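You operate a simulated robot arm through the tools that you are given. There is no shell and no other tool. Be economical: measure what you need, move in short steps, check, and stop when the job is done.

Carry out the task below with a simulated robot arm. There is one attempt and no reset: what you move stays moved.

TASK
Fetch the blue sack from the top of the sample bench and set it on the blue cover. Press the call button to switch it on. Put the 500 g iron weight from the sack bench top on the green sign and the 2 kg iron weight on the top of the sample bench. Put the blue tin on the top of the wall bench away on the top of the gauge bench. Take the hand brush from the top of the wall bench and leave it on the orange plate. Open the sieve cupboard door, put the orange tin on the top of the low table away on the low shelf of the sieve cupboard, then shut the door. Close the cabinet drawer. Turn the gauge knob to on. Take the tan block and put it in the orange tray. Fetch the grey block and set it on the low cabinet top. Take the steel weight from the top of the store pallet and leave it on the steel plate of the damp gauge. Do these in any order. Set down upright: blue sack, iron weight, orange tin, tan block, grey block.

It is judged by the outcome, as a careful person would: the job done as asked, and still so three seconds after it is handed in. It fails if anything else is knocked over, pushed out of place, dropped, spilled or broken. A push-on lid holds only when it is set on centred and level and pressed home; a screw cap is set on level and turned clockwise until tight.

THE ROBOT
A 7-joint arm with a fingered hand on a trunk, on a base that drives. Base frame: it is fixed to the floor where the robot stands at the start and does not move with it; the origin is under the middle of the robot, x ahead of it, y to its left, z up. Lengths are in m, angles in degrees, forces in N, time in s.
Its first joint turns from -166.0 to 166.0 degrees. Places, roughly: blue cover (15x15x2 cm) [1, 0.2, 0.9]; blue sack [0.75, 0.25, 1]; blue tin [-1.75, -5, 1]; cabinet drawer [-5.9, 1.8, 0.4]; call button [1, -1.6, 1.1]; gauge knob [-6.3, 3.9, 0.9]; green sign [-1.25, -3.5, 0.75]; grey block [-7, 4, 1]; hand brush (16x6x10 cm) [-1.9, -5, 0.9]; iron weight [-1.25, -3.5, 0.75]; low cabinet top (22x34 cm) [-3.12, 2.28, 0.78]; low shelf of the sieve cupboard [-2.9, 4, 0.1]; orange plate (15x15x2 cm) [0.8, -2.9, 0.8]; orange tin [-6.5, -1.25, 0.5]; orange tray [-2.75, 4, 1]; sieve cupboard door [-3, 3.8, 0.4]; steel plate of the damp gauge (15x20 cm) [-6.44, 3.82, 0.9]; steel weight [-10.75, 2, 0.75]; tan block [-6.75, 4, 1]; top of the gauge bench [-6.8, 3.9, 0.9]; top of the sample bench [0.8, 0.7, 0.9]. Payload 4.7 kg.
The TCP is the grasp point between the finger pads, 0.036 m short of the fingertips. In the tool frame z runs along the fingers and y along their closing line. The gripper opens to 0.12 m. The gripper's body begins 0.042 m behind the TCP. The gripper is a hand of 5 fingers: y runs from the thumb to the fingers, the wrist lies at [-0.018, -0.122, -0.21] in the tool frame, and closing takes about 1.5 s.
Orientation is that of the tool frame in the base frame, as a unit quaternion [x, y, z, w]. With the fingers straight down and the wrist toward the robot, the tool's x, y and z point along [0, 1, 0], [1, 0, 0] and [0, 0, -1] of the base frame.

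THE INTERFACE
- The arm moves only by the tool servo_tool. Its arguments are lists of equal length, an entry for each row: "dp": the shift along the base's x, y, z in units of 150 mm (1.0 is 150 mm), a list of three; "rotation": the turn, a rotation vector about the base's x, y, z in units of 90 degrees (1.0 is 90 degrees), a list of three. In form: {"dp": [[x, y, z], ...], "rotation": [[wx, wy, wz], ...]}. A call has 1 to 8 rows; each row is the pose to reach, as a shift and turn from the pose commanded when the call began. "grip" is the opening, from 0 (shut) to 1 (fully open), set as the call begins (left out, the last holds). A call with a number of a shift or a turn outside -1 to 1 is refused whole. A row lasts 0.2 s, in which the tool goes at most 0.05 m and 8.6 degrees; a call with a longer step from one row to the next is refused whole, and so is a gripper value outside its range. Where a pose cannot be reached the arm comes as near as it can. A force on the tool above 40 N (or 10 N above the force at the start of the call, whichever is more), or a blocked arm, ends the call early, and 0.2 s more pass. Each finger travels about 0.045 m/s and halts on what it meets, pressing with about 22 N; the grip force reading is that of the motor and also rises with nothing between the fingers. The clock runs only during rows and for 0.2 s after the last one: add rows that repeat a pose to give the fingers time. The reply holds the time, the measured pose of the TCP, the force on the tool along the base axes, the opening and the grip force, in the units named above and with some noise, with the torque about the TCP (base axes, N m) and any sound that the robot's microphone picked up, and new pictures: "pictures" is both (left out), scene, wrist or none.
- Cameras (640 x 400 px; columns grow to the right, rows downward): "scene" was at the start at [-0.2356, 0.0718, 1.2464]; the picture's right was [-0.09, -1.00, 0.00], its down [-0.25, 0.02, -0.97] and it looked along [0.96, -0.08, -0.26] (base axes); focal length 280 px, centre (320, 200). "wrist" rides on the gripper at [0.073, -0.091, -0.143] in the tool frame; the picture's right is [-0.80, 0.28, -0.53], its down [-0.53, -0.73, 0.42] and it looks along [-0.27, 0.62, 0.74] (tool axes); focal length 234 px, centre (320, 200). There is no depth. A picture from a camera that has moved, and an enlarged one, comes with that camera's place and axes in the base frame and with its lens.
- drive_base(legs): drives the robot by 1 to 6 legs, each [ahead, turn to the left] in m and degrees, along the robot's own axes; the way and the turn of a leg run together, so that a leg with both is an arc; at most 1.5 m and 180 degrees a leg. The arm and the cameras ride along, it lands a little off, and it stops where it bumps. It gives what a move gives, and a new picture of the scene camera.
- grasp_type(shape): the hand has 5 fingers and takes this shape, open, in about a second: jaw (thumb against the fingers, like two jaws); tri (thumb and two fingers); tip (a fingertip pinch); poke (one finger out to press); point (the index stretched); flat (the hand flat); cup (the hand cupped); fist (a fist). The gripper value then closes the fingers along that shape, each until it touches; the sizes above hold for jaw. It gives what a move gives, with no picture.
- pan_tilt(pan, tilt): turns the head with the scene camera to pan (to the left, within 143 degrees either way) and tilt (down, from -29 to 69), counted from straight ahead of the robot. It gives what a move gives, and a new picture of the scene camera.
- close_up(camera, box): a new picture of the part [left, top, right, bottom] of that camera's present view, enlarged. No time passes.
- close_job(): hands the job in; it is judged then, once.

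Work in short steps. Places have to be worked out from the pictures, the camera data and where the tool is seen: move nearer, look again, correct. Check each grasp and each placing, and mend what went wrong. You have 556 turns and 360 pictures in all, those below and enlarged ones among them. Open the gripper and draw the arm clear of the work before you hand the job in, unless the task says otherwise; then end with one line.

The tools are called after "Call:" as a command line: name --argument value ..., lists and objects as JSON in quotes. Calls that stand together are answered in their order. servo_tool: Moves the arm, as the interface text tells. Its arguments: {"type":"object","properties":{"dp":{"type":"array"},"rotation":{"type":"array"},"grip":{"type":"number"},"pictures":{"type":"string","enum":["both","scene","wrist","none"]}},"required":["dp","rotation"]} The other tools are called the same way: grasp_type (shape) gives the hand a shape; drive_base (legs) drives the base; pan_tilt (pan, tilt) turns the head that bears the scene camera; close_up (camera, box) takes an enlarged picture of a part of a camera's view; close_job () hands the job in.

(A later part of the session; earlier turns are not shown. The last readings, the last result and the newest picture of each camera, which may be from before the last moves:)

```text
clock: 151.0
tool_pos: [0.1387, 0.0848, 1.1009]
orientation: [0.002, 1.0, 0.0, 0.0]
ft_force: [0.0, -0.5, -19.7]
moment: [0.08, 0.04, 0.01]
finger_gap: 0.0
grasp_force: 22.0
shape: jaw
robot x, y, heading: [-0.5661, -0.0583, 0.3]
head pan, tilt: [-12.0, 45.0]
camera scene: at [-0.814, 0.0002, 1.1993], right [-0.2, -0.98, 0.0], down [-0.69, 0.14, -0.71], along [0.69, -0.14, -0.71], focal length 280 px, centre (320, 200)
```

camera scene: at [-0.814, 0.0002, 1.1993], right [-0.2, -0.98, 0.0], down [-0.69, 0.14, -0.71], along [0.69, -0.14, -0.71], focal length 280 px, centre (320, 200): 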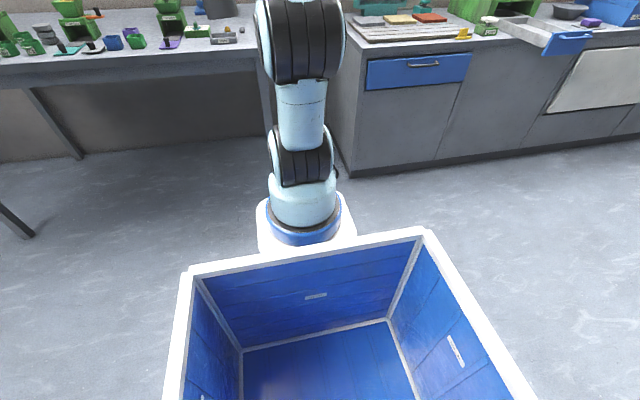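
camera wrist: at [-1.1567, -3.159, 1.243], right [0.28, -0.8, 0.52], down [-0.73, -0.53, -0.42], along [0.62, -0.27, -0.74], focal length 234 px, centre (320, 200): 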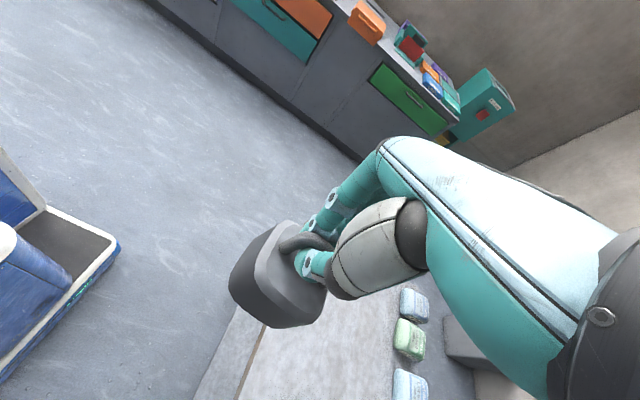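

Call:
drive_base --legs '[[0.47, 0]]'

Call:
pan_tilt --pan 20 --tilt 30

Call:
close_up --camera "wrist" --box '[0, 0, 640, 400]'

```text
clock: 153.8
tool_pos: [0.6012, 0.086, 1.0998]
orientation: [0.003, 1.0, 0.001, 0.0]
ft_force: [-0.9, 0.3, -20.5]
moment: [0.13, 0.06, 0.01]
finger_gap: 0.0001
grasp_force: 21.6
shape: jaw
robot x, y, heading: [-0.1043, -0.0606, -0.1]
head pan, tilt: [-12.0, 45.0]
camera scene: at [-0.3507, 0.0017, 1.1993], right [-0.21, -0.98, 0.0], down [-0.69, 0.15, -0.71], along [0.69, -0.15, -0.71], focal length 280 px, centre (320, 200)
```

scene: 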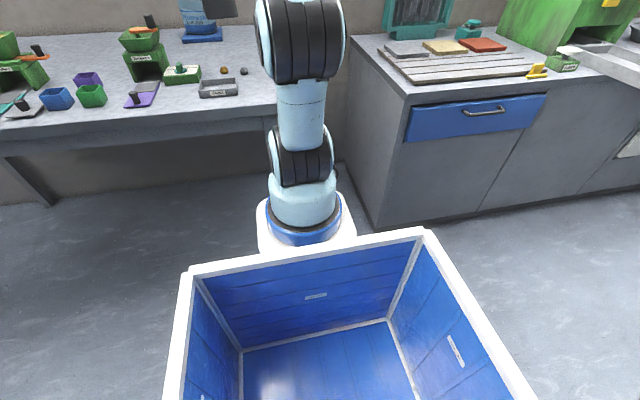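

```text
clock: 154.8
tool_pos: [0.6014, 0.0863, 1.1014]
orientation: [0.002, 1.0, 0.0, -0.001]
ft_force: [0.0, 0.4, -19.7]
moment: [0.12, 0.0, 0.01]
finger_gap: 0.0002
grasp_force: 22.2
shape: jaw
robot x, y, heading: [-0.1022, -0.0576, 0.1]
head pan, tilt: [20.0, 30.0]
camera scene: at [-0.3453, 0.0494, 1.2219], right [0.34, -0.94, 0.0], down [-0.47, -0.17, -0.87], along [0.81, 0.3, -0.5], focal length 280 px, centre (320, 200)
```

scene: 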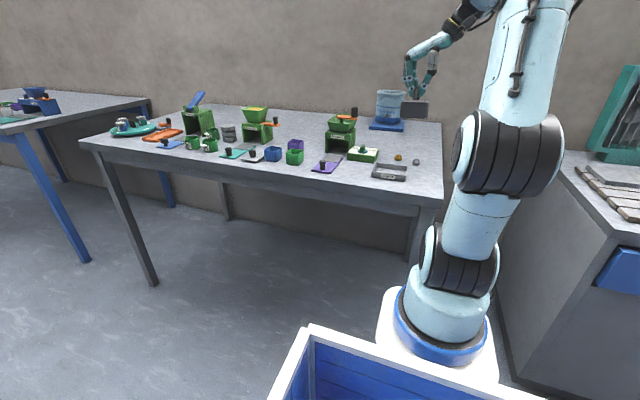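

```text
1.00 times, centred on (320, 200) of wrist (not enlarged: the box is as wide or as high as the picture)
camera zoom: at [0.5294, -0.006, 1.2429], right [0.81, 0.28, 0.52], down [0.53, -0.74, -0.43], along [0.27, 0.62, -0.74], focal length 234 px, centre (320, 200)
```

zoom: 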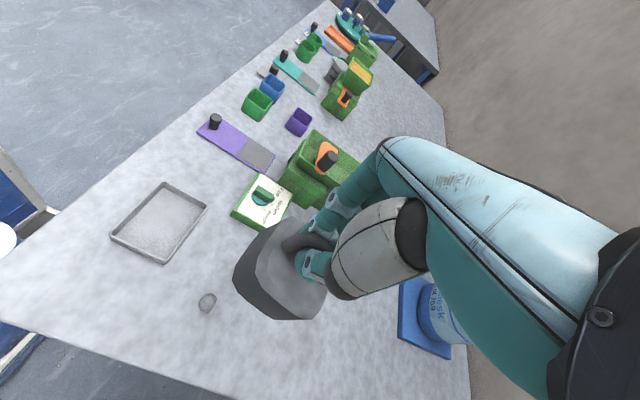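

The spot at about (0.74, 0.10) is free: clear of the stones, the dial box and the sack. I'll move there and lower.

Call:
servo_tool --dp '[[0.3, 0, 0], [0.6, 0.05, 0], [0.92, 0.1, 0], [0.92, 0.1, -0.3], [0.92, 0.1, -0.6], [0.92, 0.1, -0.7]]' --rotation '[[0, 0, 0], [0, 0, 0], [0, 0, 0], [0, 0, 0], [0, 0, 0], [0, 0, 0]]' --pictures "wrist"

Call:
close_up --camera "scene" --box '[340, 40, 460, 190]'

```text
clock: 156.2
tool_pos: [0.74, 0.1002, 0.9952]
orientation: [0.002, 1.0, 0.0, 0.0]
ft_force: [-1.1, -0.3, -19.9]
moment: [0.07, 0.0, -0.01]
finger_gap: 0.0002
grasp_force: 21.9
shape: jaw
robot x, y, heading: [-0.1027, -0.0595, 0.1]
head pan, tilt: [20.0, 30.0]
camera wrist: at [0.668, 0.008, 1.1372], right [0.81, 0.28, 0.52], down [0.53, -0.74, -0.43], along [0.27, 0.62, -0.74], focal length 234 px, centre (320, 200)
```

wrist: 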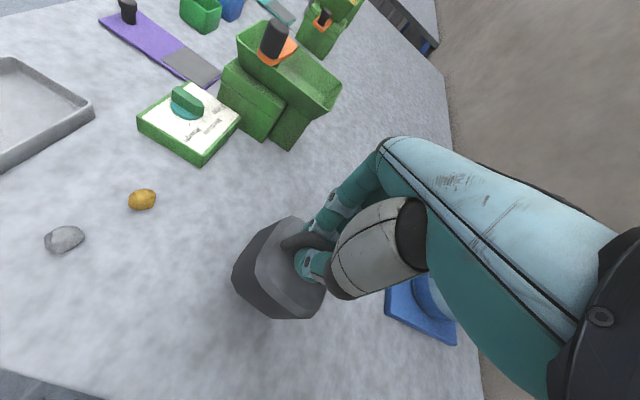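

```text
2.67 times, centred on (400, 115) of scene
camera zoom: at [-0.3451, 0.0495, 1.2219], right [0.34, -0.94, 0.0], down [-0.47, -0.17, -0.87], along [0.81, 0.3, -0.5], focal length 747 px, centre (107, 427)
```

zoom: 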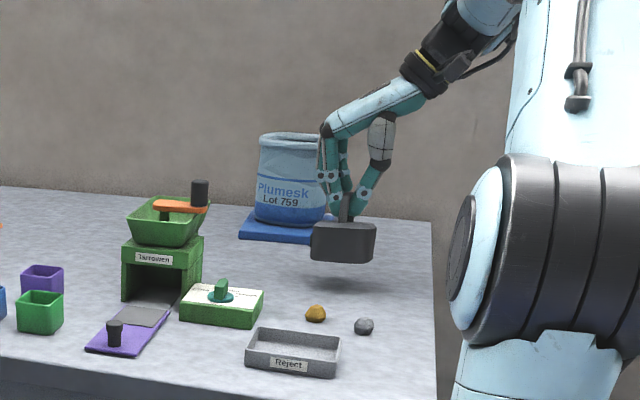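

Call:
servo_tool --dp '[[0, 0, -0.07], [0, 0, -0.14], [0, 0, -0.2], [0, 0, -0.25]]' --rotation '[[0, 0, 0], [0, 0, 0], [0, 0, 0], [0, 0, 0]]' --pictures "none"

```text
clock: 157.2
tool_pos: [0.7399, 0.0992, 0.9611]
orientation: [0.003, 1.0, 0.0, 0.0]
ft_force: [-3.7, -1.3, -5.9]
moment: [0.08, -0.12, -0.01]
finger_gap: 0.0005
grasp_force: 21.9
shape: jaw
robot x, y, heading: [-0.0993, -0.0588, 0.1]
head pan, tilt: [20.0, 30.0]
```

It's nearly fully supported. I'll lower 5 mm more, then open.

Call:
servo_tool --dp '[[0, 0, -0.02], [0, 0, -0.04]]' --rotation '[[0, 0, 0], [0, 0, 0]]' --pictures "none"

Call:
servo_tool --dp '[[0, 0, 0], [0, 0, 0], [0, 0, 0], [0, 0, 0], [0, 0, 0], [0, 0, 0]]' --rotation '[[0, 0, 0], [0, 0, 0], [0, 0, 0], [0, 0, 0], [0, 0, 0], [0, 0, 0]]' --grip 0.6 --pictures "wrist"

```text
clock: 157.8
tool_pos: [0.7403, 0.1006, 0.9543]
orientation: [0.002, 1.0, 0.0, 0.001]
ft_force: [-4.0, -1.2, 6.7]
moment: [0.04, -0.05, 0.03]
finger_gap: 0.0011
grasp_force: 22.3
shape: jaw
robot x, y, heading: [-0.1014, -0.0632, -0.1]
head pan, tilt: [20.0, 30.0]
```

```text
clock: 159.2
tool_pos: [0.7399, 0.0994, 0.9523]
orientation: [0.002, 1.0, 0.0, 0.0]
ft_force: [-0.7, 0.0, -0.8]
moment: [-0.01, 0.0, 0.0]
finger_gap: 0.0718
grasp_force: 0.1
shape: jaw
robot x, y, heading: [-0.0985, -0.0612, 0.1]
head pan, tilt: [20.0, 30.0]
camera wrist: at [0.6671, 0.0085, 1.0947], right [0.81, 0.28, 0.52], down [0.53, -0.74, -0.42], along [0.27, 0.62, -0.74], focal length 234 px, centre (320, 200)
```

wrist: 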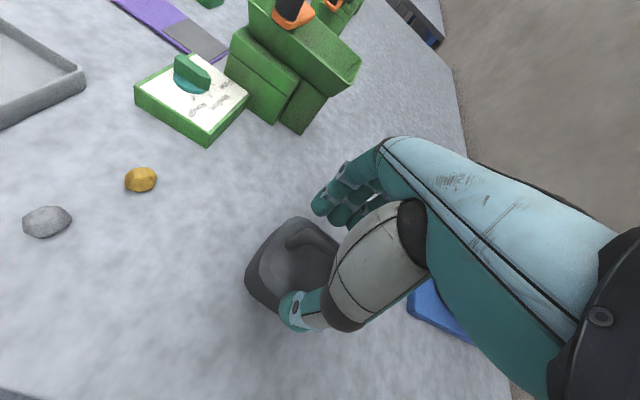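

Released and standing. I'll rise and turn the hand back to its default orientation.

Call:
servo_tool --dp '[[0, 0, 0.25], [0, 0, 0.5], [0, 0, 0.75], [0, 0, 1]]' --rotation '[[0, 0, 0], [0, 0, 0], [0, 0, 0], [0, 0, 0]]' --pictures "wrist"

Call:
servo_tool --dp '[[-0.1, 0, 0.2], [-0.25, 0, 0.4], [-0.4, 0, 0.5], [-0.5, 0, 0.5], [-0.6, 0, 0.5], [-0.7, 0, 0.5], [-0.8, 0, 0.5], [-0.9, 0, 0.5]]' --rotation '[[0, 0, -0.09], [0, 0, -0.18], [0, 0, -0.27], [0, 0, -0.36], [0, 0, -0.45], [0, 0, -0.54], [0, 0, -0.63], [0, 0, -0.72]]' --pictures "none"

Call:
servo_tool --dp '[[0, 0, 0], [0, 0, 0], [0, 0, 0]]' --rotation '[[0, 0, -0.09], [0, 0, -0.18], [0, 0, -0.28]]' --pictures "none"

```text
clock: 160.2
tool_pos: [0.741, 0.1012, 1.1043]
orientation: [0.003, 1.0, -0.001, -0.001]
ft_force: [0.2, 0.1, -0.2]
moment: [0.02, 0.06, 0.01]
finger_gap: 0.0716
grasp_force: 0.0
shape: jaw
robot x, y, heading: [-0.1039, -0.0615, 0.1]
head pan, tilt: [20.0, 30.0]
camera wrist: at [0.6686, 0.0097, 1.2462], right [0.81, 0.27, 0.52], down [0.53, -0.74, -0.43], along [0.27, 0.62, -0.74], focal length 234 px, centre (320, 200)
```

wrist: 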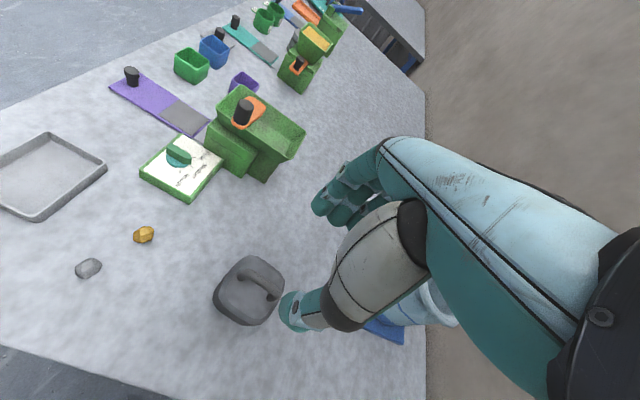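

```text
clock: 161.9
tool_pos: [0.6044, 0.1007, 1.1762]
orientation: [0.539, 0.842, 0.0, 0.0]
ft_force: [-0.7, -0.1, -0.4]
moment: [-0.01, 0.06, 0.0]
finger_gap: 0.0719
grasp_force: 0.1
shape: jaw
robot x, y, heading: [-0.104, -0.059, 0.1]
head pan, tilt: [20.0, 30.0]
```

```text
refused: row 3 steps farther than a row can; nothing moved
```

Weight is fine on the bench. I'll finish the wrist turn, then drive toward the wall bench around the west end of the sack bench.

Call:
servo_tool --dp '[[0, 0, 0], [0, 0, 0], [0, 0, 0], [0, 0, 0]]' --rotation '[[0, 0, -0.09], [0, 0, -0.18], [0, 0, -0.26], [0, 0, -0.277]]' --grip 1 --pictures "none"

Call:
pan_tilt --pan 0 --tilt 25

Call:
drive_base --legs '[[-0.5, 0], [0, -123.5], [1.2, 0], [1.2, 0], [1.1, 0], [0, 33.5]]'

```text
clock: 162.9
tool_pos: [0.605, 0.1005, 1.1781]
orientation: [0.708, 0.706, 0.001, 0.0]
ft_force: [-0.2, 0.9, -0.1]
moment: [-0.03, 0.01, -0.05]
finger_gap: 0.1197
grasp_force: 0.0
shape: jaw
robot x, y, heading: [-0.0968, -0.061, 0.1]
head pan, tilt: [20.0, 30.0]
```

```text
clock: 163.8
tool_pos: [0.6046, 0.1011, 1.1774]
orientation: [0.707, 0.707, 0.0, -0.001]
ft_force: [-0.1, 0.3, 0.1]
moment: [-0.03, -0.04, 0.01]
finger_gap: 0.1198
grasp_force: 0.0
shape: jaw
robot x, y, heading: [-0.0991, -0.0637, 0.1]
head pan, tilt: [0.0, 25.0]
camera scene: at [-0.3386, 0.0185, 1.2297], right [0.0, -1.0, 0.0], down [-0.42, 0.0, -0.91], along [0.91, 0.0, -0.42], focal length 280 px, centre (320, 200)
```

scene: 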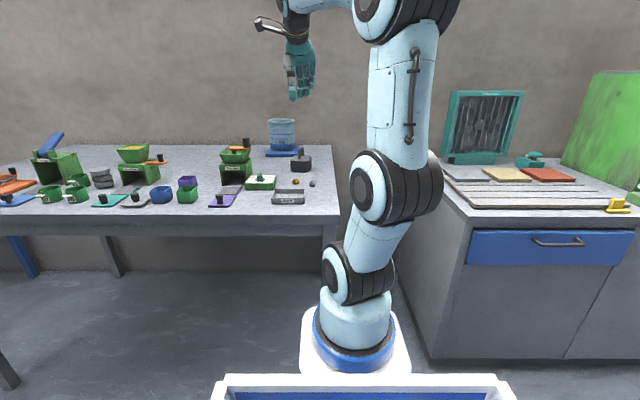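

```text
clock: 190.0
tool_pos: [-2.3917, -3.6642, 1.1761]
orientation: [1.0, -0.005, 0.001, -0.001]
ft_force: [0.5, -0.2, -0.5]
moment: [0.01, 0.02, 0.0]
finger_gap: 0.1196
grasp_force: 0.1
shape: jaw
robot x, y, heading: [-2.5492, -2.9548, -90.5]
head pan, tilt: [0.0, 25.0]
camera scene: at [-2.4648, -2.7193, 1.2298], right [-1.0, 0.01, 0.0], down [0.0, 0.42, -0.91], along [0.0, -0.91, -0.42], focal length 280 px, centre (320, 200)
```

scene: 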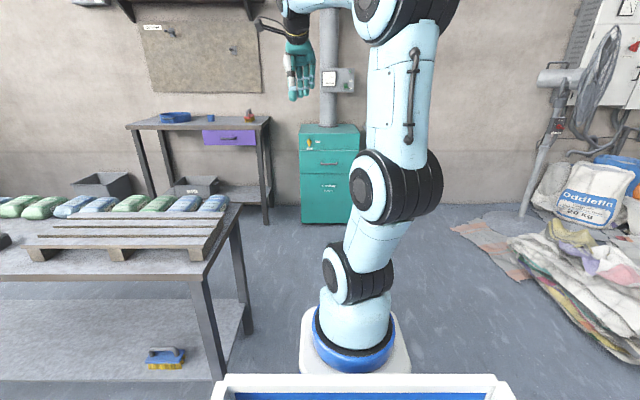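

Call:
close_up --camera "scene" --box '[120, 95, 290, 215]'

```text
3.33 times, centred on (205, 155) of scene
camera zoom: at [-2.4648, -2.7193, 1.2298], right [-1.0, 0.01, 0.0], down [0.0, 0.42, -0.91], along [0.0, -0.91, -0.42], focal length 934 px, centre (703, 350)
```

zoom: 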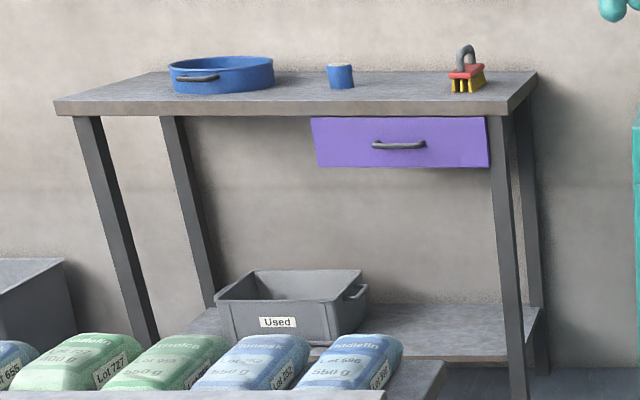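

The small blue tin (~(-1.6, -5.0)) and red/yellow hand brush (~(-1.9, -4.96)) are on the wall bench. I'll drive in diagonally.

Call:
drive_base --legs '[[0, 5.5], [1.1, 0], [0, 25]]'

Call:
close_up --camera "wrist" --box '[0, 0, 640, 400]'

```text
clock: 197.5
tool_pos: [-1.9609, -4.5922, 1.1782]
orientation: [0.967, 0.255, 0.001, 0.0]
ft_force: [0.1, 0.6, -0.6]
moment: [0.0, -0.01, 0.02]
finger_gap: 0.1194
grasp_force: 0.0
shape: jaw
robot x, y, heading: [-2.4472, -4.0551, -60.1]
head pan, tilt: [0.0, 25.0]
camera scene: at [-2.4988, -3.8124, 1.2298], right [-0.87, -0.5, 0.0], down [-0.21, 0.37, -0.91], along [0.45, -0.79, -0.42], focal length 280 px, centre (320, 200)
```

scene: 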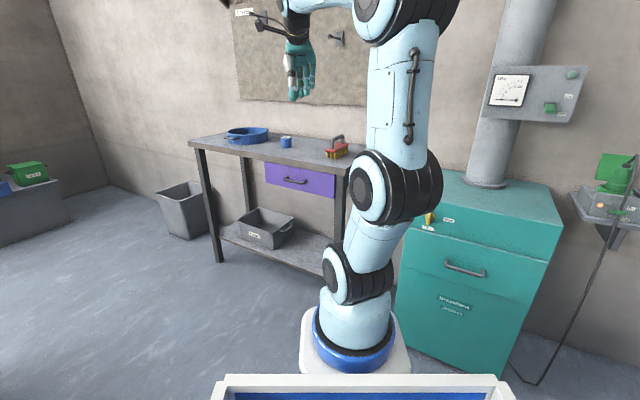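

```text
1.00 times, centred on (320, 200) of wrist (not enlarged: the box is as wide or as high as the picture)
camera zoom: at [-1.9425, -4.4779, 1.3193], right [-0.56, -0.64, 0.52], down [-0.82, 0.37, -0.42], along [0.08, -0.67, -0.74], focal length 234 px, centre (320, 200)
```

zoom: 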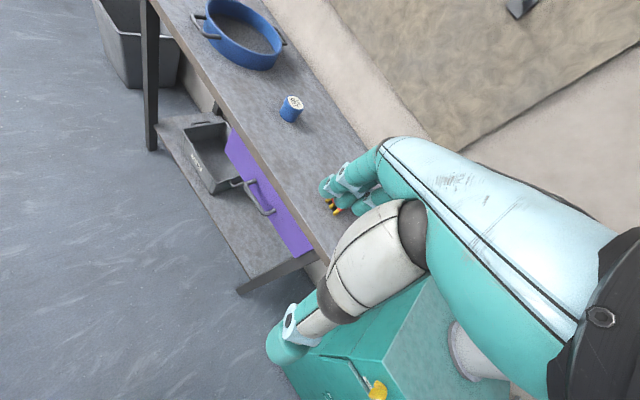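

Call:
close_up --camera "scene" --box '[270, 120, 370, 185]'

```text
6.15 times, centred on (320, 152) of scene
camera zoom: at [-2.4988, -3.8124, 1.2298], right [-0.87, -0.5, 0.0], down [-0.21, 0.37, -0.91], along [0.45, -0.79, -0.42], focal length 1724 px, centre (320, 492)
```

zoom: 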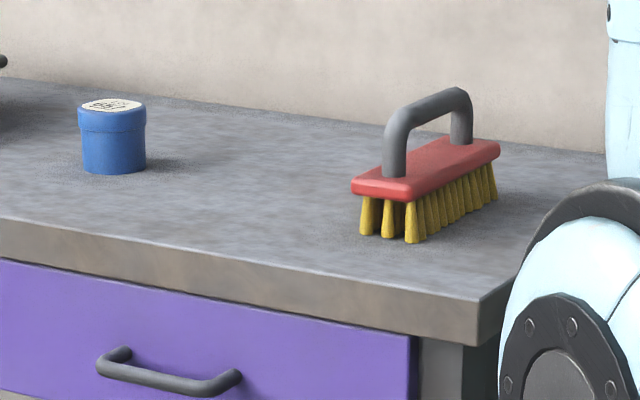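

The brush is at about (-1.935, -4.968), long axis roughly along y, handle bar top ≈0.96. I'll turn the hand +42° so the fingers close across the bar, and move above it.

Call:
servo_tool --dp '[[0, -0.25, 0], [0, -0.5, 0], [0, -0.75, 0], [0.05, -1, 0], [0.1, -1, 0], [0.1, -1, 0]]' --rotation '[[0, 0, 0.09], [0, 0, 0.18], [0, 0, 0.27], [0, 0, 0.36], [0, 0, 0.44], [0, 0, 0.47]]' --grip 0.6 --pictures "none"

Call:
servo_tool --dp '[[0, -0.3, -0.1], [0, -0.6, -0.2], [0.03, -0.9, -0.3], [0.06, -1, -0.45]]' --rotation '[[0, 0, 0], [0, 0, 0], [0, 0, 0], [0, 0, 0]]' --pictures "wrist"

```text
clock: 198.9
tool_pos: [-1.9465, -4.7433, 1.1768]
orientation: [0.809, 0.588, 0.001, 0.0]
ft_force: [-0.1, 0.6, 0.3]
moment: [-0.03, -0.03, 0.04]
finger_gap: 0.0726
grasp_force: 0.0
shape: jaw
robot x, y, heading: [-2.451, -4.058, -59.9]
head pan, tilt: [0.0, 25.0]
```

```text
clock: 199.9
tool_pos: [-1.9382, -4.893, 1.1093]
orientation: [0.81, 0.587, 0.0, 0.0]
ft_force: [-0.1, 0.1, 0.3]
moment: [-0.01, -0.02, 0.01]
finger_gap: 0.0723
grasp_force: 0.1
shape: jaw
robot x, y, heading: [-2.45, -4.0572, -59.8]
head pan, tilt: [0.0, 25.0]
camera wrist: at [-2.0018, -4.7962, 1.2512], right [0.02, -0.85, 0.52], down [-0.86, -0.28, -0.42], along [0.51, -0.45, -0.74], focal length 234 px, centre (320, 200)
```

wrist: 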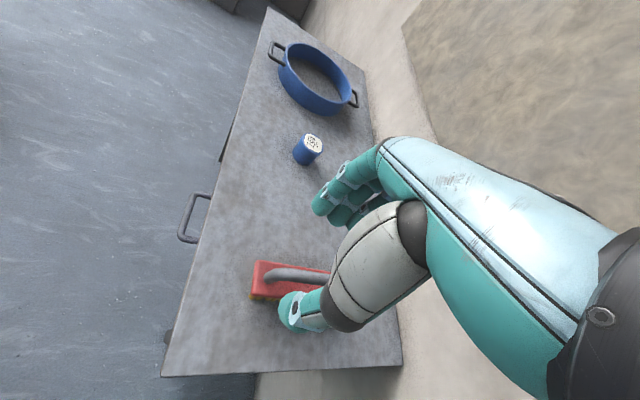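

Call:
servo_tool --dp '[[0.03, -0.2, -0.1], [0.05, -0.4, -0.25], [0.05, -0.48, -0.5]]' --rotation '[[0, 0, 0.06], [0, 0, 0.12], [0, 0, 0.12]]' --pictures "none"

Call:
close_up --camera "wrist" --box '[200, 180, 360, 340]'

Call:
close_up --camera "scene" --box '[290, 90, 390, 170]'

```text
clock: 200.7
tool_pos: [-1.9278, -4.9628, 1.0363]
orientation: [0.75, 0.661, -0.001, 0.0]
ft_force: [-1.3, 1.2, 0.4]
moment: [-0.07, -0.03, 0.01]
finger_gap: 0.0723
grasp_force: 0.0
shape: jaw
robot x, y, heading: [-2.4495, -4.0605, -60.1]
head pan, tilt: [0.0, 25.0]
```

```text
2.50 times, centred on (280, 260) of wrist
camera zoom: at [-2.0091, -4.8807, 1.178], right [0.18, -0.83, 0.53], down [-0.79, -0.44, -0.43], along [0.58, -0.34, -0.74], focal length 585 px, centre (420, 50)
```

zoom: 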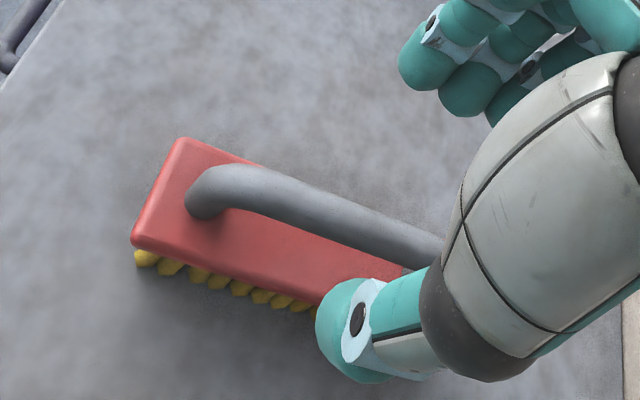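

```text
5.00 times, centred on (340, 130) of scene
camera zoom: at [-2.499, -3.8123, 1.2297], right [-0.87, -0.5, 0.0], down [-0.21, 0.37, -0.91], along [0.45, -0.79, -0.42], focal length 1400 px, centre (220, 550)
```

zoom: 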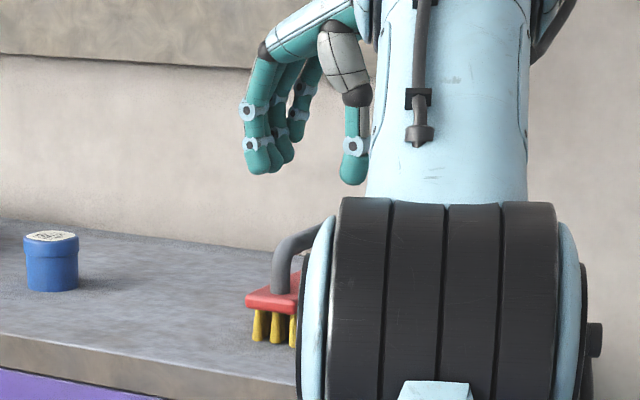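

The handle bar lies along y at x≈-1.928, with its centre near y -4.965. I'll turn 9° more and descend to TCP z≈0.958.

Call:
servo_tool --dp '[[0, 0, -0.1], [0, -0.02, -0.25], [0, -0.02, -0.4], [0, -0.02, -0.52]]' --rotation '[[0, 0, 0.09], [0, 0, 0.1], [0, 0, 0.1], [0, 0, 0.1]]' --pictures "none"

Call:
close_up --camera "wrist" --box '[200, 180, 360, 340]'

```text
clock: 201.7
tool_pos: [-1.9284, -4.9678, 0.9567]
orientation: [0.697, 0.717, 0.0, 0.0]
ft_force: [1.1, -0.4, -0.5]
moment: [-0.04, -0.04, 0.0]
finger_gap: 0.0728
grasp_force: 0.0
shape: jaw
robot x, y, heading: [-2.4504, -4.0627, -59.9]
head pan, tilt: [0.0, 25.0]
```

```text
2.50 times, centred on (280, 260) of wrist
camera zoom: at [-2.022, -4.898, 1.0988], right [0.3, -0.8, 0.53], down [-0.72, -0.55, -0.42], along [0.63, -0.25, -0.74], focal length 585 px, centre (420, 50)
```

zoom: 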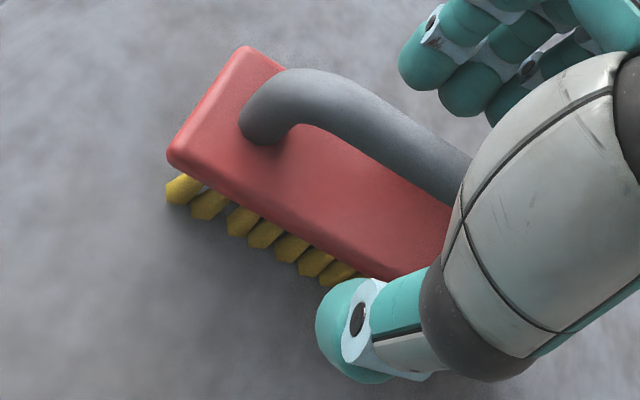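

The bar passes between thumb and fingers. I'll close.

Call:
servo_tool --dp '[[0, 0, 0], [0, 0, 0], [0, 0, 0], [0, 0, 0], [0, 0, 0], [0, 0, 0]]' --rotation '[[0, 0, 0], [0, 0, 0], [0, 0, 0], [0, 0, 0], [0, 0, 0], [0, 0, 0]]' --grip 0 --pictures "none"

Call:
servo_tool --dp '[[0, 0, 0.1], [0, 0, 0.25], [0, 0, 0.4], [0, 0.1, 0.6]]' --rotation '[[0, 0, 0], [0, 0, 0], [0, 0, 0], [0, 0, 0]]' --pictures "wrist"

```text
clock: 203.1
tool_pos: [-1.9285, -4.9665, 0.9559]
orientation: [0.696, 0.718, 0.0, 0.0]
ft_force: [0.0, 0.2, -2.3]
moment: [-0.03, 0.01, -0.01]
finger_gap: 0.0062
grasp_force: 22.0
shape: jaw
robot x, y, heading: [-2.4474, -4.0592, -60.1]
head pan, tilt: [0.0, 25.0]
```

```text
clock: 204.1
tool_pos: [-1.9276, -4.9525, 1.0439]
orientation: [0.697, 0.717, 0.001, -0.002]
ft_force: [-1.2, -1.9, -4.5]
moment: [0.06, -0.05, 0.03]
finger_gap: 0.0061
grasp_force: 22.2
shape: jaw
robot x, y, heading: [-2.4514, -4.0568, -60.1]
head pan, tilt: [0.0, 25.0]
camera wrist: at [-2.0215, -4.8841, 1.1862], right [0.3, -0.8, 0.52], down [-0.72, -0.55, -0.43], along [0.63, -0.24, -0.74], focal length 234 px, centre (320, 200)
```

wrist: 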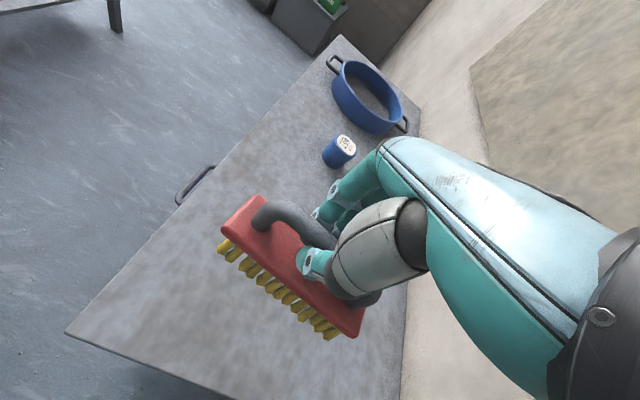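

The brush is held (gap 6 mm on the bar). I'll raise and tuck it, then back out and drive to the orange plate.

Call:
servo_tool --dp '[[-0.05, 0.2, 0.2], [-0.1, 0.4, 0.4], [-0.2, 0.65, 0.55], [-0.3, 0.9, 0.65]]' --rotation '[[0, 0, 0], [0, 0, 0], [0, 0, 0], [0, 0, 0]]' --pictures "none"

Call:
servo_tool --dp '[[-0.1, 0.25, 0], [-0.2, 0.5, 0], [-0.3, 0.8, 0], [-0.35, 1, 0]]' --rotation '[[0, 0, 0], [0, 0, 0], [0, 0, 0], [0, 0, 0]]' --pictures "none"

Call:
drive_base --legs '[[-0.45, 0], [0, -30], [-1.0, 0], [0, 90]]'

```text
clock: 205.1
tool_pos: [-1.9751, -4.8171, 1.1428]
orientation: [0.697, 0.717, 0.0, -0.002]
ft_force: [-0.4, -0.9, -3.8]
moment: [0.06, 0.01, 0.01]
finger_gap: 0.0064
grasp_force: 21.9
shape: jaw
robot x, y, heading: [-2.4478, -4.055, -60.1]
head pan, tilt: [0.0, 25.0]
```

```text
clock: 206.1
tool_pos: [-2.024, -4.6691, 1.1451]
orientation: [0.697, 0.718, 0.001, 0.0]
ft_force: [0.2, -0.6, -2.4]
moment: [0.04, -0.03, 0.01]
finger_gap: 0.0062
grasp_force: 21.9
shape: jaw
robot x, y, heading: [-2.4503, -4.057, -60.2]
head pan, tilt: [0.0, 25.0]
```

```text
clock: 218.8
tool_pos: [-1.945, -2.5981, 1.1463]
orientation: [0.237, 0.972, 0.0, -0.001]
ft_force: [-0.6, -1.1, -1.4]
moment: [0.06, -0.02, -0.01]
finger_gap: 0.0065
grasp_force: 22.3
shape: jaw
robot x, y, heading: [-2.6879, -2.6739, 0.7]
head pan, tilt: [0.0, 25.0]
camera scene: at [-2.9232, -2.5966, 1.2298], right [0.01, -1.0, 0.0], down [-0.42, -0.01, -0.91], along [0.91, 0.01, -0.42], focal length 280 px, centre (320, 200)
```

scene: 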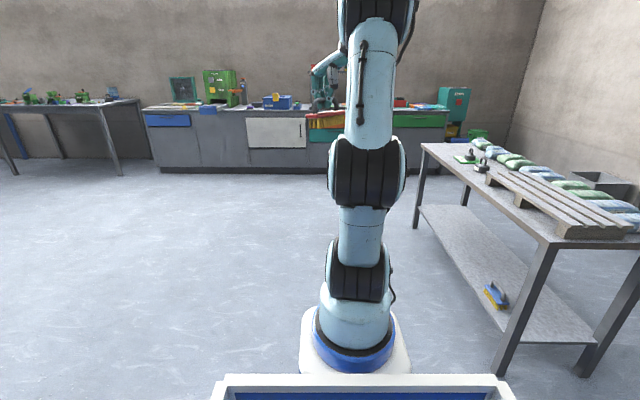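

Call:
drive_base --legs '[[1.2, 0], [1.1, 0]]'

Call:
pan_tilt --pan -30 --tilt 25

Call:
close_up --camera "wrist" --box '[0, 0, 640, 400]'

```text
clock: 230.1
tool_pos: [0.3511, -2.5229, 1.1448]
orientation: [0.23, 0.973, 0.0, -0.001]
ft_force: [-0.7, 0.3, -2.0]
moment: [-0.01, -0.01, 0.03]
finger_gap: 0.0066
grasp_force: 21.7
shape: jaw
robot x, y, heading: [-0.3892, -2.6087, 1.7]
head pan, tilt: [0.0, 25.0]
camera scene: at [-0.6278, -2.535, 1.2298], right [0.03, -1.0, 0.0], down [-0.42, -0.01, -0.91], along [0.91, 0.03, -0.42], focal length 280 px, centre (320, 200)
```

scene: 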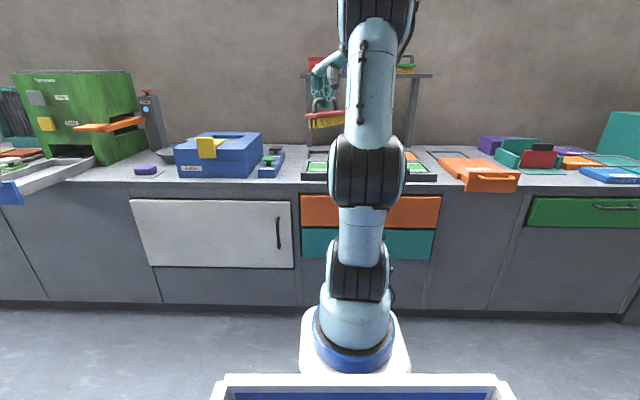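

```text
clock: 231.1
tool_pos: [0.3506, -2.5235, 1.1449]
orientation: [0.231, 0.973, 0.0, -0.001]
ft_force: [0.6, -0.7, -2.2]
moment: [0.02, 0.01, -0.01]
finger_gap: 0.0065
grasp_force: 22.4
shape: jaw
robot x, y, heading: [-0.3895, -2.6069, 1.6]
head pan, tilt: [-30.0, 25.0]
camera scene: at [-0.6388, -2.5814, 1.2298], right [-0.47, -0.88, 0.0], down [-0.37, 0.2, -0.91], along [0.8, -0.43, -0.42], focal length 280 px, centre (320, 200)
```

scene: 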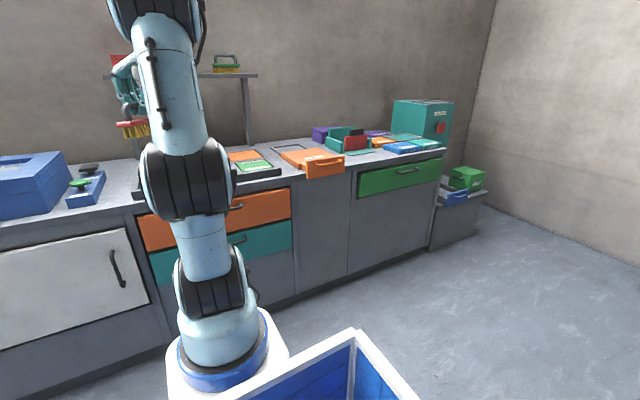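

```text
1.00 times, centred on (320, 200) of wrist (not enlarged: the box is as wide or as high as the picture)
camera zoom: at [0.2454, -2.573, 1.2877], right [0.84, -0.11, 0.52], down [0.15, -0.89, -0.42], along [0.51, 0.44, -0.74], focal length 234 px, centre (320, 200)
```

zoom: 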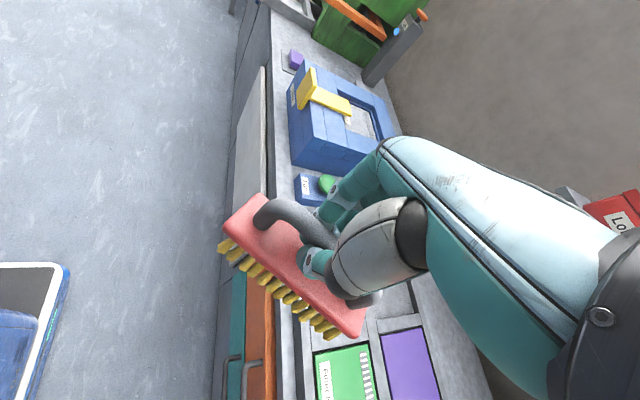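

Call:
close_up --camera "scene" --box '[220, 110, 460, 200]'

```text
2.67 times, centred on (340, 155) of scene
camera zoom: at [-0.6388, -2.5814, 1.2298], right [-0.47, -0.88, 0.0], down [-0.37, 0.2, -0.91], along [0.8, -0.43, -0.42], focal length 747 px, centre (267, 320)
```

zoom: 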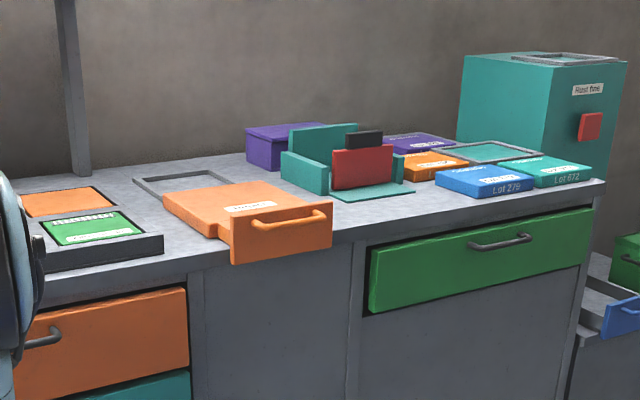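

The flat orange square in the tray at about (0.9, -2.94) matches the orange plate. I'll drive 0.25 m closer and look with the wrist camera.

Call:
drive_base --legs '[[0.25, 0]]'

Call:
servo_tool --dp '[[0, -0.25, 0.1], [0, -0.5, 0.2], [0, -0.75, 0.2], [0, -1, 0.2]]' --rotation '[[0, 0, 0], [0, 0, 0], [0, 0, 0], [0, 0, 0]]' --pictures "none"

Call:
servo_tool --dp '[[0, -0.3, 0], [0, -0.6, 0], [0, -0.9, 0]]' --rotation '[[0, 0, 0], [0, 0, 0], [0, 0, 0]]' --pictures "wrist"

```text
clock: 232.9
tool_pos: [0.6029, -2.519, 1.1456]
orientation: [0.232, 0.973, 0.001, -0.001]
ft_force: [0.7, -0.2, -2.9]
moment: [0.01, 0.04, -0.02]
finger_gap: 0.0063
grasp_force: 22.1
shape: jaw
robot x, y, heading: [-0.1397, -2.604, 1.3]
head pan, tilt: [-30.0, 25.0]
camera scene: at [-0.3864, -2.5739, 1.2298], right [-0.48, -0.88, 0.0], down [-0.37, 0.2, -0.91], along [0.8, -0.43, -0.42], focal length 280 px, centre (320, 200)
```

scene: 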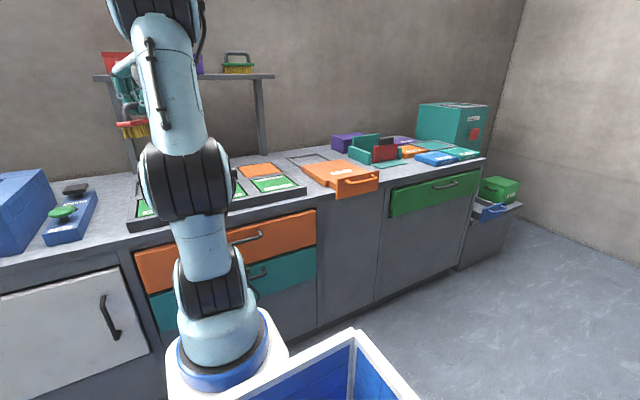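

```text
clock: 233.9
tool_pos: [0.6036, -2.6709, 1.1749]
orientation: [0.231, 0.973, 0.0, -0.001]
ft_force: [0.0, -0.3, -1.1]
moment: [-0.02, 0.02, 0.02]
finger_gap: 0.0067
grasp_force: 21.7
shape: jaw
robot x, y, heading: [-0.1356, -2.6015, 1.5]
head pan, tilt: [-30.0, 25.0]
```

```text
clock: 234.7
tool_pos: [0.6041, -2.8066, 1.1748]
orientation: [0.231, 0.973, 0.0, 0.0]
ft_force: [-0.7, 1.0, -2.2]
moment: [-0.07, -0.05, 0.02]
finger_gap: 0.0067
grasp_force: 22.6
shape: jaw
robot x, y, heading: [-0.1366, -2.6032, 1.2]
head pan, tilt: [-30.0, 25.0]
camera wrist: at [0.4988, -2.8562, 1.3174], right [0.84, -0.11, 0.52], down [0.15, -0.89, -0.42], along [0.52, 0.43, -0.74], focal length 234 px, centre (320, 200)
```

wrist: 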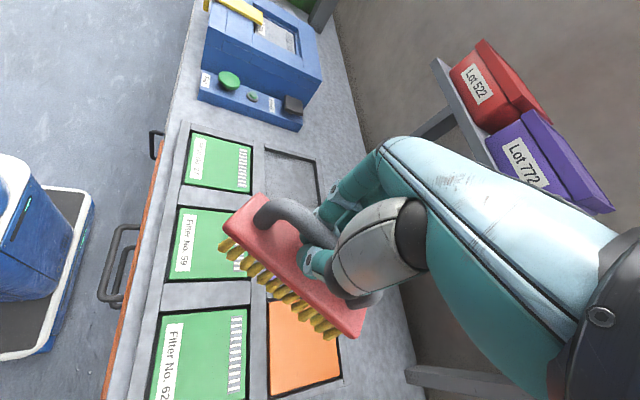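

Plate A spans x 0.70–0.865, y -2.985 to -2.83, centred at (0.783, -2.91), matching the given place. I'll turn the hand ~34° to square up the brush, and move above it.

Call:
servo_tool --dp '[[0.2, -0.1, 0], [0.4, -0.2, 0], [0.6, -0.3, 0], [0.8, -0.4, 0], [1, -0.5, 0]]' --rotation '[[0, 0, 0.09], [0, 0, 0.18], [0, 0, 0.27], [0, 0, 0.36], [0, 0, 0.38]]' --pictures "none"

Call:
servo_tool --dp '[[0.15, -0.1, -0.2], [0.15, -0.1, -0.5], [0.15, -0.1, -0.8], [0.15, -0.1, -1]]' --rotation '[[0, 0, 0], [0, 0, 0], [0, 0, 0], [0, 0, 0]]' --pictures "wrist"

```text
clock: 235.9
tool_pos: [0.6842, -2.8341, 1.1142]
orientation: [-0.047, 0.999, -0.001, 0.0]
ft_force: [1.4, 0.5, -2.7]
moment: [0.04, 0.04, -0.01]
finger_gap: 0.0066
grasp_force: 22.3
shape: jaw
out of reach, approached as far as the arm can: row 3, 4, 5
robot x, y, heading: [-0.1351, -2.6037, 1.5]
head pan, tilt: [-30.0, 25.0]
```

```text
clock: 236.9
tool_pos: [0.7066, -2.8498, 0.9603]
orientation: [-0.065, 0.998, 0.0, 0.0]
ft_force: [0.3, -0.4, -2.0]
moment: [-0.02, -0.04, 0.0]
finger_gap: 0.0065
grasp_force: 22.0
shape: jaw
robot x, y, heading: [-0.1365, -2.6021, 1.4]
head pan, tilt: [-30.0, 25.0]
camera wrist: at [0.6478, -2.9505, 1.1032], right [0.76, 0.38, 0.52], down [0.62, -0.66, -0.42], along [0.18, 0.65, -0.74], focal length 234 px, centre (320, 200)
```

wrist: 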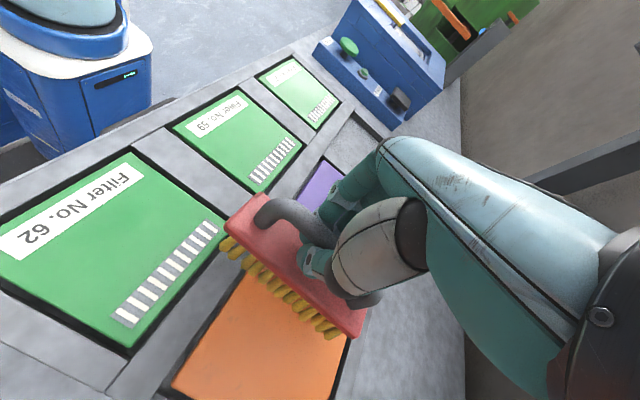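

I need slightly more reach, so I'll drive 6 cm ahead at this height. The brush bottom at ~0.873 is clear of the tray.

Call:
drive_base --legs '[[0.07, 0]]'

Call:
servo_tool --dp '[[0, -0.15, 0], [0, -0.33, 0], [0, -0.33, 0]]' --rotation '[[0, 0, 0], [0, 0, 0], [0, 0, 0]]' --pictures "wrist"

```text
clock: 237.9
tool_pos: [0.776, -2.8492, 0.9605]
orientation: [-0.065, 0.998, 0.0, -0.001]
ft_force: [-1.0, 0.3, -2.7]
moment: [0.02, 0.05, -0.03]
finger_gap: 0.0067
grasp_force: 22.0
shape: jaw
robot x, y, heading: [-0.0674, -2.5922, 0.9]
head pan, tilt: [-30.0, 25.0]
camera scene: at [-0.3167, -2.5722, 1.2298], right [-0.48, -0.88, 0.0], down [-0.37, 0.2, -0.91], along [0.8, -0.43, -0.42], focal length 280 px, centre (320, 200)
```

scene: 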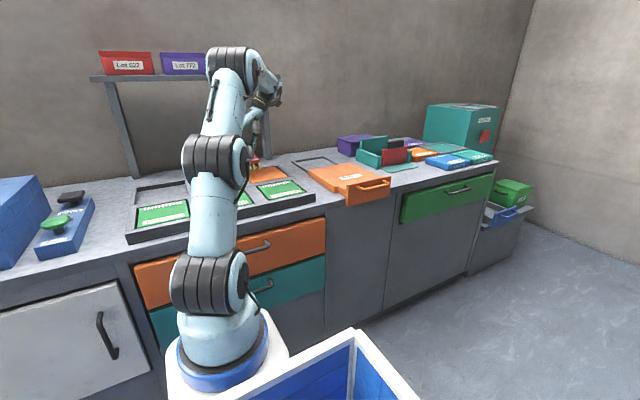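

```text
clock: 238.7
tool_pos: [0.7769, -2.8978, 0.9603]
orientation: [-0.064, 0.998, 0.0, -0.001]
ft_force: [-0.2, 0.4, -1.2]
moment: [-0.01, 0.0, 0.02]
finger_gap: 0.0069
grasp_force: 21.4
shape: jaw
robot x, y, heading: [-0.0663, -2.6004, 1.4]
head pan, tilt: [-30.0, 25.0]
camera wrist: at [0.7173, -2.9987, 1.1029], right [0.76, 0.38, 0.52], down [0.62, -0.66, -0.43], along [0.18, 0.65, -0.74], focal length 234 px, centre (320, 200)
```

wrist: 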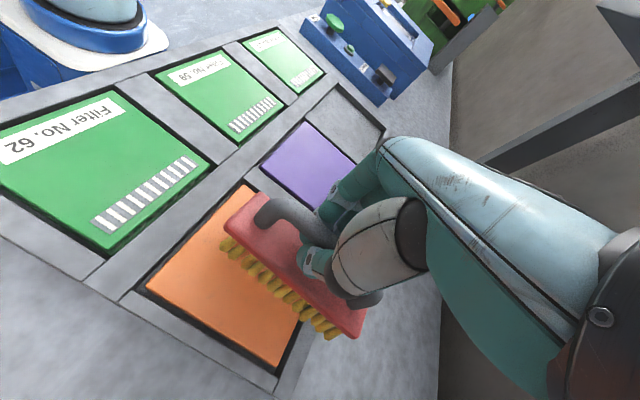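

Plate centre refined to about (0.764, -2.89). I'll shift 2 cm and lower close to it.

Call:
servo_tool --dp '[[-0.13, 0.13, 0], [-0.13, 0.13, -0.1], [-0.13, 0.13, -0.22]]' --rotation '[[0, 0, 0], [0, 0, 0], [0, 0, 0]]' --pictures "wrist"

Call:
close_up --camera "scene" --box '[200, 130, 340, 220]'

```text
clock: 239.5
tool_pos: [0.7581, -2.8782, 0.929]
orientation: [-0.065, 0.998, 0.0, -0.001]
ft_force: [0.4, 0.4, -1.9]
moment: [0.01, 0.0, 0.03]
finger_gap: 0.0064
grasp_force: 22.0
shape: jaw
robot x, y, heading: [-0.0636, -2.5997, 1.4]
head pan, tilt: [-30.0, 25.0]
camera wrist: at [0.6977, -2.9789, 1.0718], right [0.76, 0.38, 0.52], down [0.62, -0.66, -0.42], along [0.18, 0.65, -0.74], focal length 234 px, centre (320, 200)
```

wrist: 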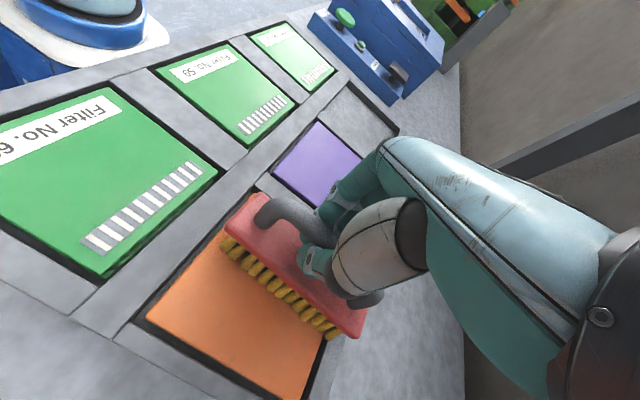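

```text
4.44 times, centred on (270, 175) of scene
camera zoom: at [-0.3168, -2.5722, 1.2298], right [-0.48, -0.88, 0.0], down [-0.37, 0.2, -0.91], along [0.8, -0.43, -0.42], focal length 1245 px, centre (542, 311)
```

zoom: 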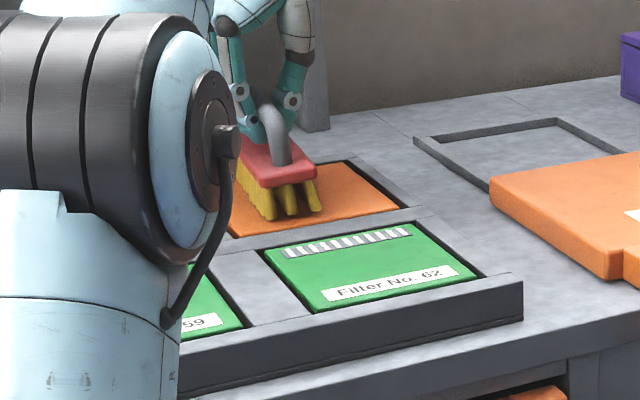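

The scene view shows the brush about 2 cm too far toward +y. I'll shift back and lower slowly.

Call:
servo_tool --dp '[[0, -0.14, 0], [0, -0.14, -0.05], [0, -0.14, -0.09], [0, -0.14, -0.12]]' --rotation '[[0, 0, 0], [0, 0, 0], [0, 0, 0], [0, 0, 0]]' --pictures "none"

Call:
close_up --camera "scene" --box '[200, 130, 340, 220]'

```text
clock: 240.5
tool_pos: [0.7569, -2.8993, 0.917]
orientation: [-0.064, 0.998, -0.002, 0.002]
ft_force: [-4.7, -0.1, 39.6]
moment: [0.55, 0.62, -0.14]
finger_gap: 0.007
grasp_force: 22.4
shape: jaw
robot x, y, heading: [-0.0657, -2.6016, 1.3]
head pan, tilt: [-30.0, 25.0]
```

```text
4.44 times, centred on (270, 175) of scene
camera zoom: at [-0.3182, -2.5717, 1.2295], right [-0.48, -0.88, 0.0], down [-0.37, 0.2, -0.91], along [0.8, -0.44, -0.42], focal length 1245 px, centre (542, 311)
```

zoom: 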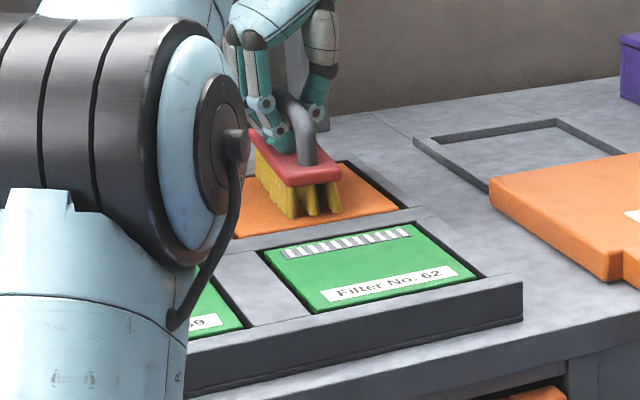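

It's down on the plate. I'll ease off the pressure and open.

Call:
servo_tool --dp '[[0, 0, 0.04], [0, 0, 0.04]]' --rotation '[[0, 0, 0], [0, 0, 0]]' --pictures "none"

Call:
servo_tool --dp '[[0, 0, 0], [0, 0, 0], [0, 0, 0], [0, 0, 0], [0, 0, 0]]' --rotation '[[0, 0, 0], [0, 0, 0], [0, 0, 0], [0, 0, 0], [0, 0, 0]]' --grip 0.6 --pictures "wrist"

```text
clock: 241.1
tool_pos: [0.7561, -2.8996, 0.9167]
orientation: [-0.064, 0.998, 0.0, 0.0]
ft_force: [-1.3, -3.4, 18.1]
moment: [0.18, 0.2, -0.11]
finger_gap: 0.0065
grasp_force: 22.3
shape: jaw
robot x, y, heading: [-0.0671, -2.5968, 1.5]
head pan, tilt: [-30.0, 25.0]
```

```text
clock: 242.3
tool_pos: [0.7568, -2.8999, 0.9175]
orientation: [-0.064, 0.998, 0.0, 0.0]
ft_force: [-0.1, 0.4, 0.0]
moment: [0.0, 0.01, 0.02]
finger_gap: 0.0714
grasp_force: 0.1
shape: jaw
robot x, y, heading: [-0.0685, -2.5986, 1.4]
head pan, tilt: [-30.0, 25.0]
camera wrist: at [0.6976, -3.0006, 1.0592], right [0.76, 0.38, 0.52], down [0.62, -0.66, -0.43], along [0.18, 0.65, -0.74], focal length 234 px, centre (320, 200)
```

wrist: 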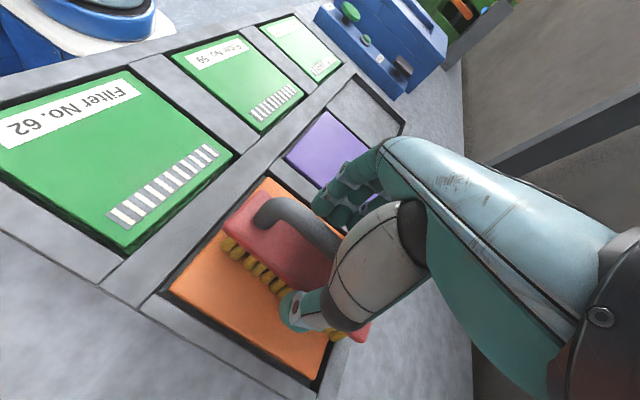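

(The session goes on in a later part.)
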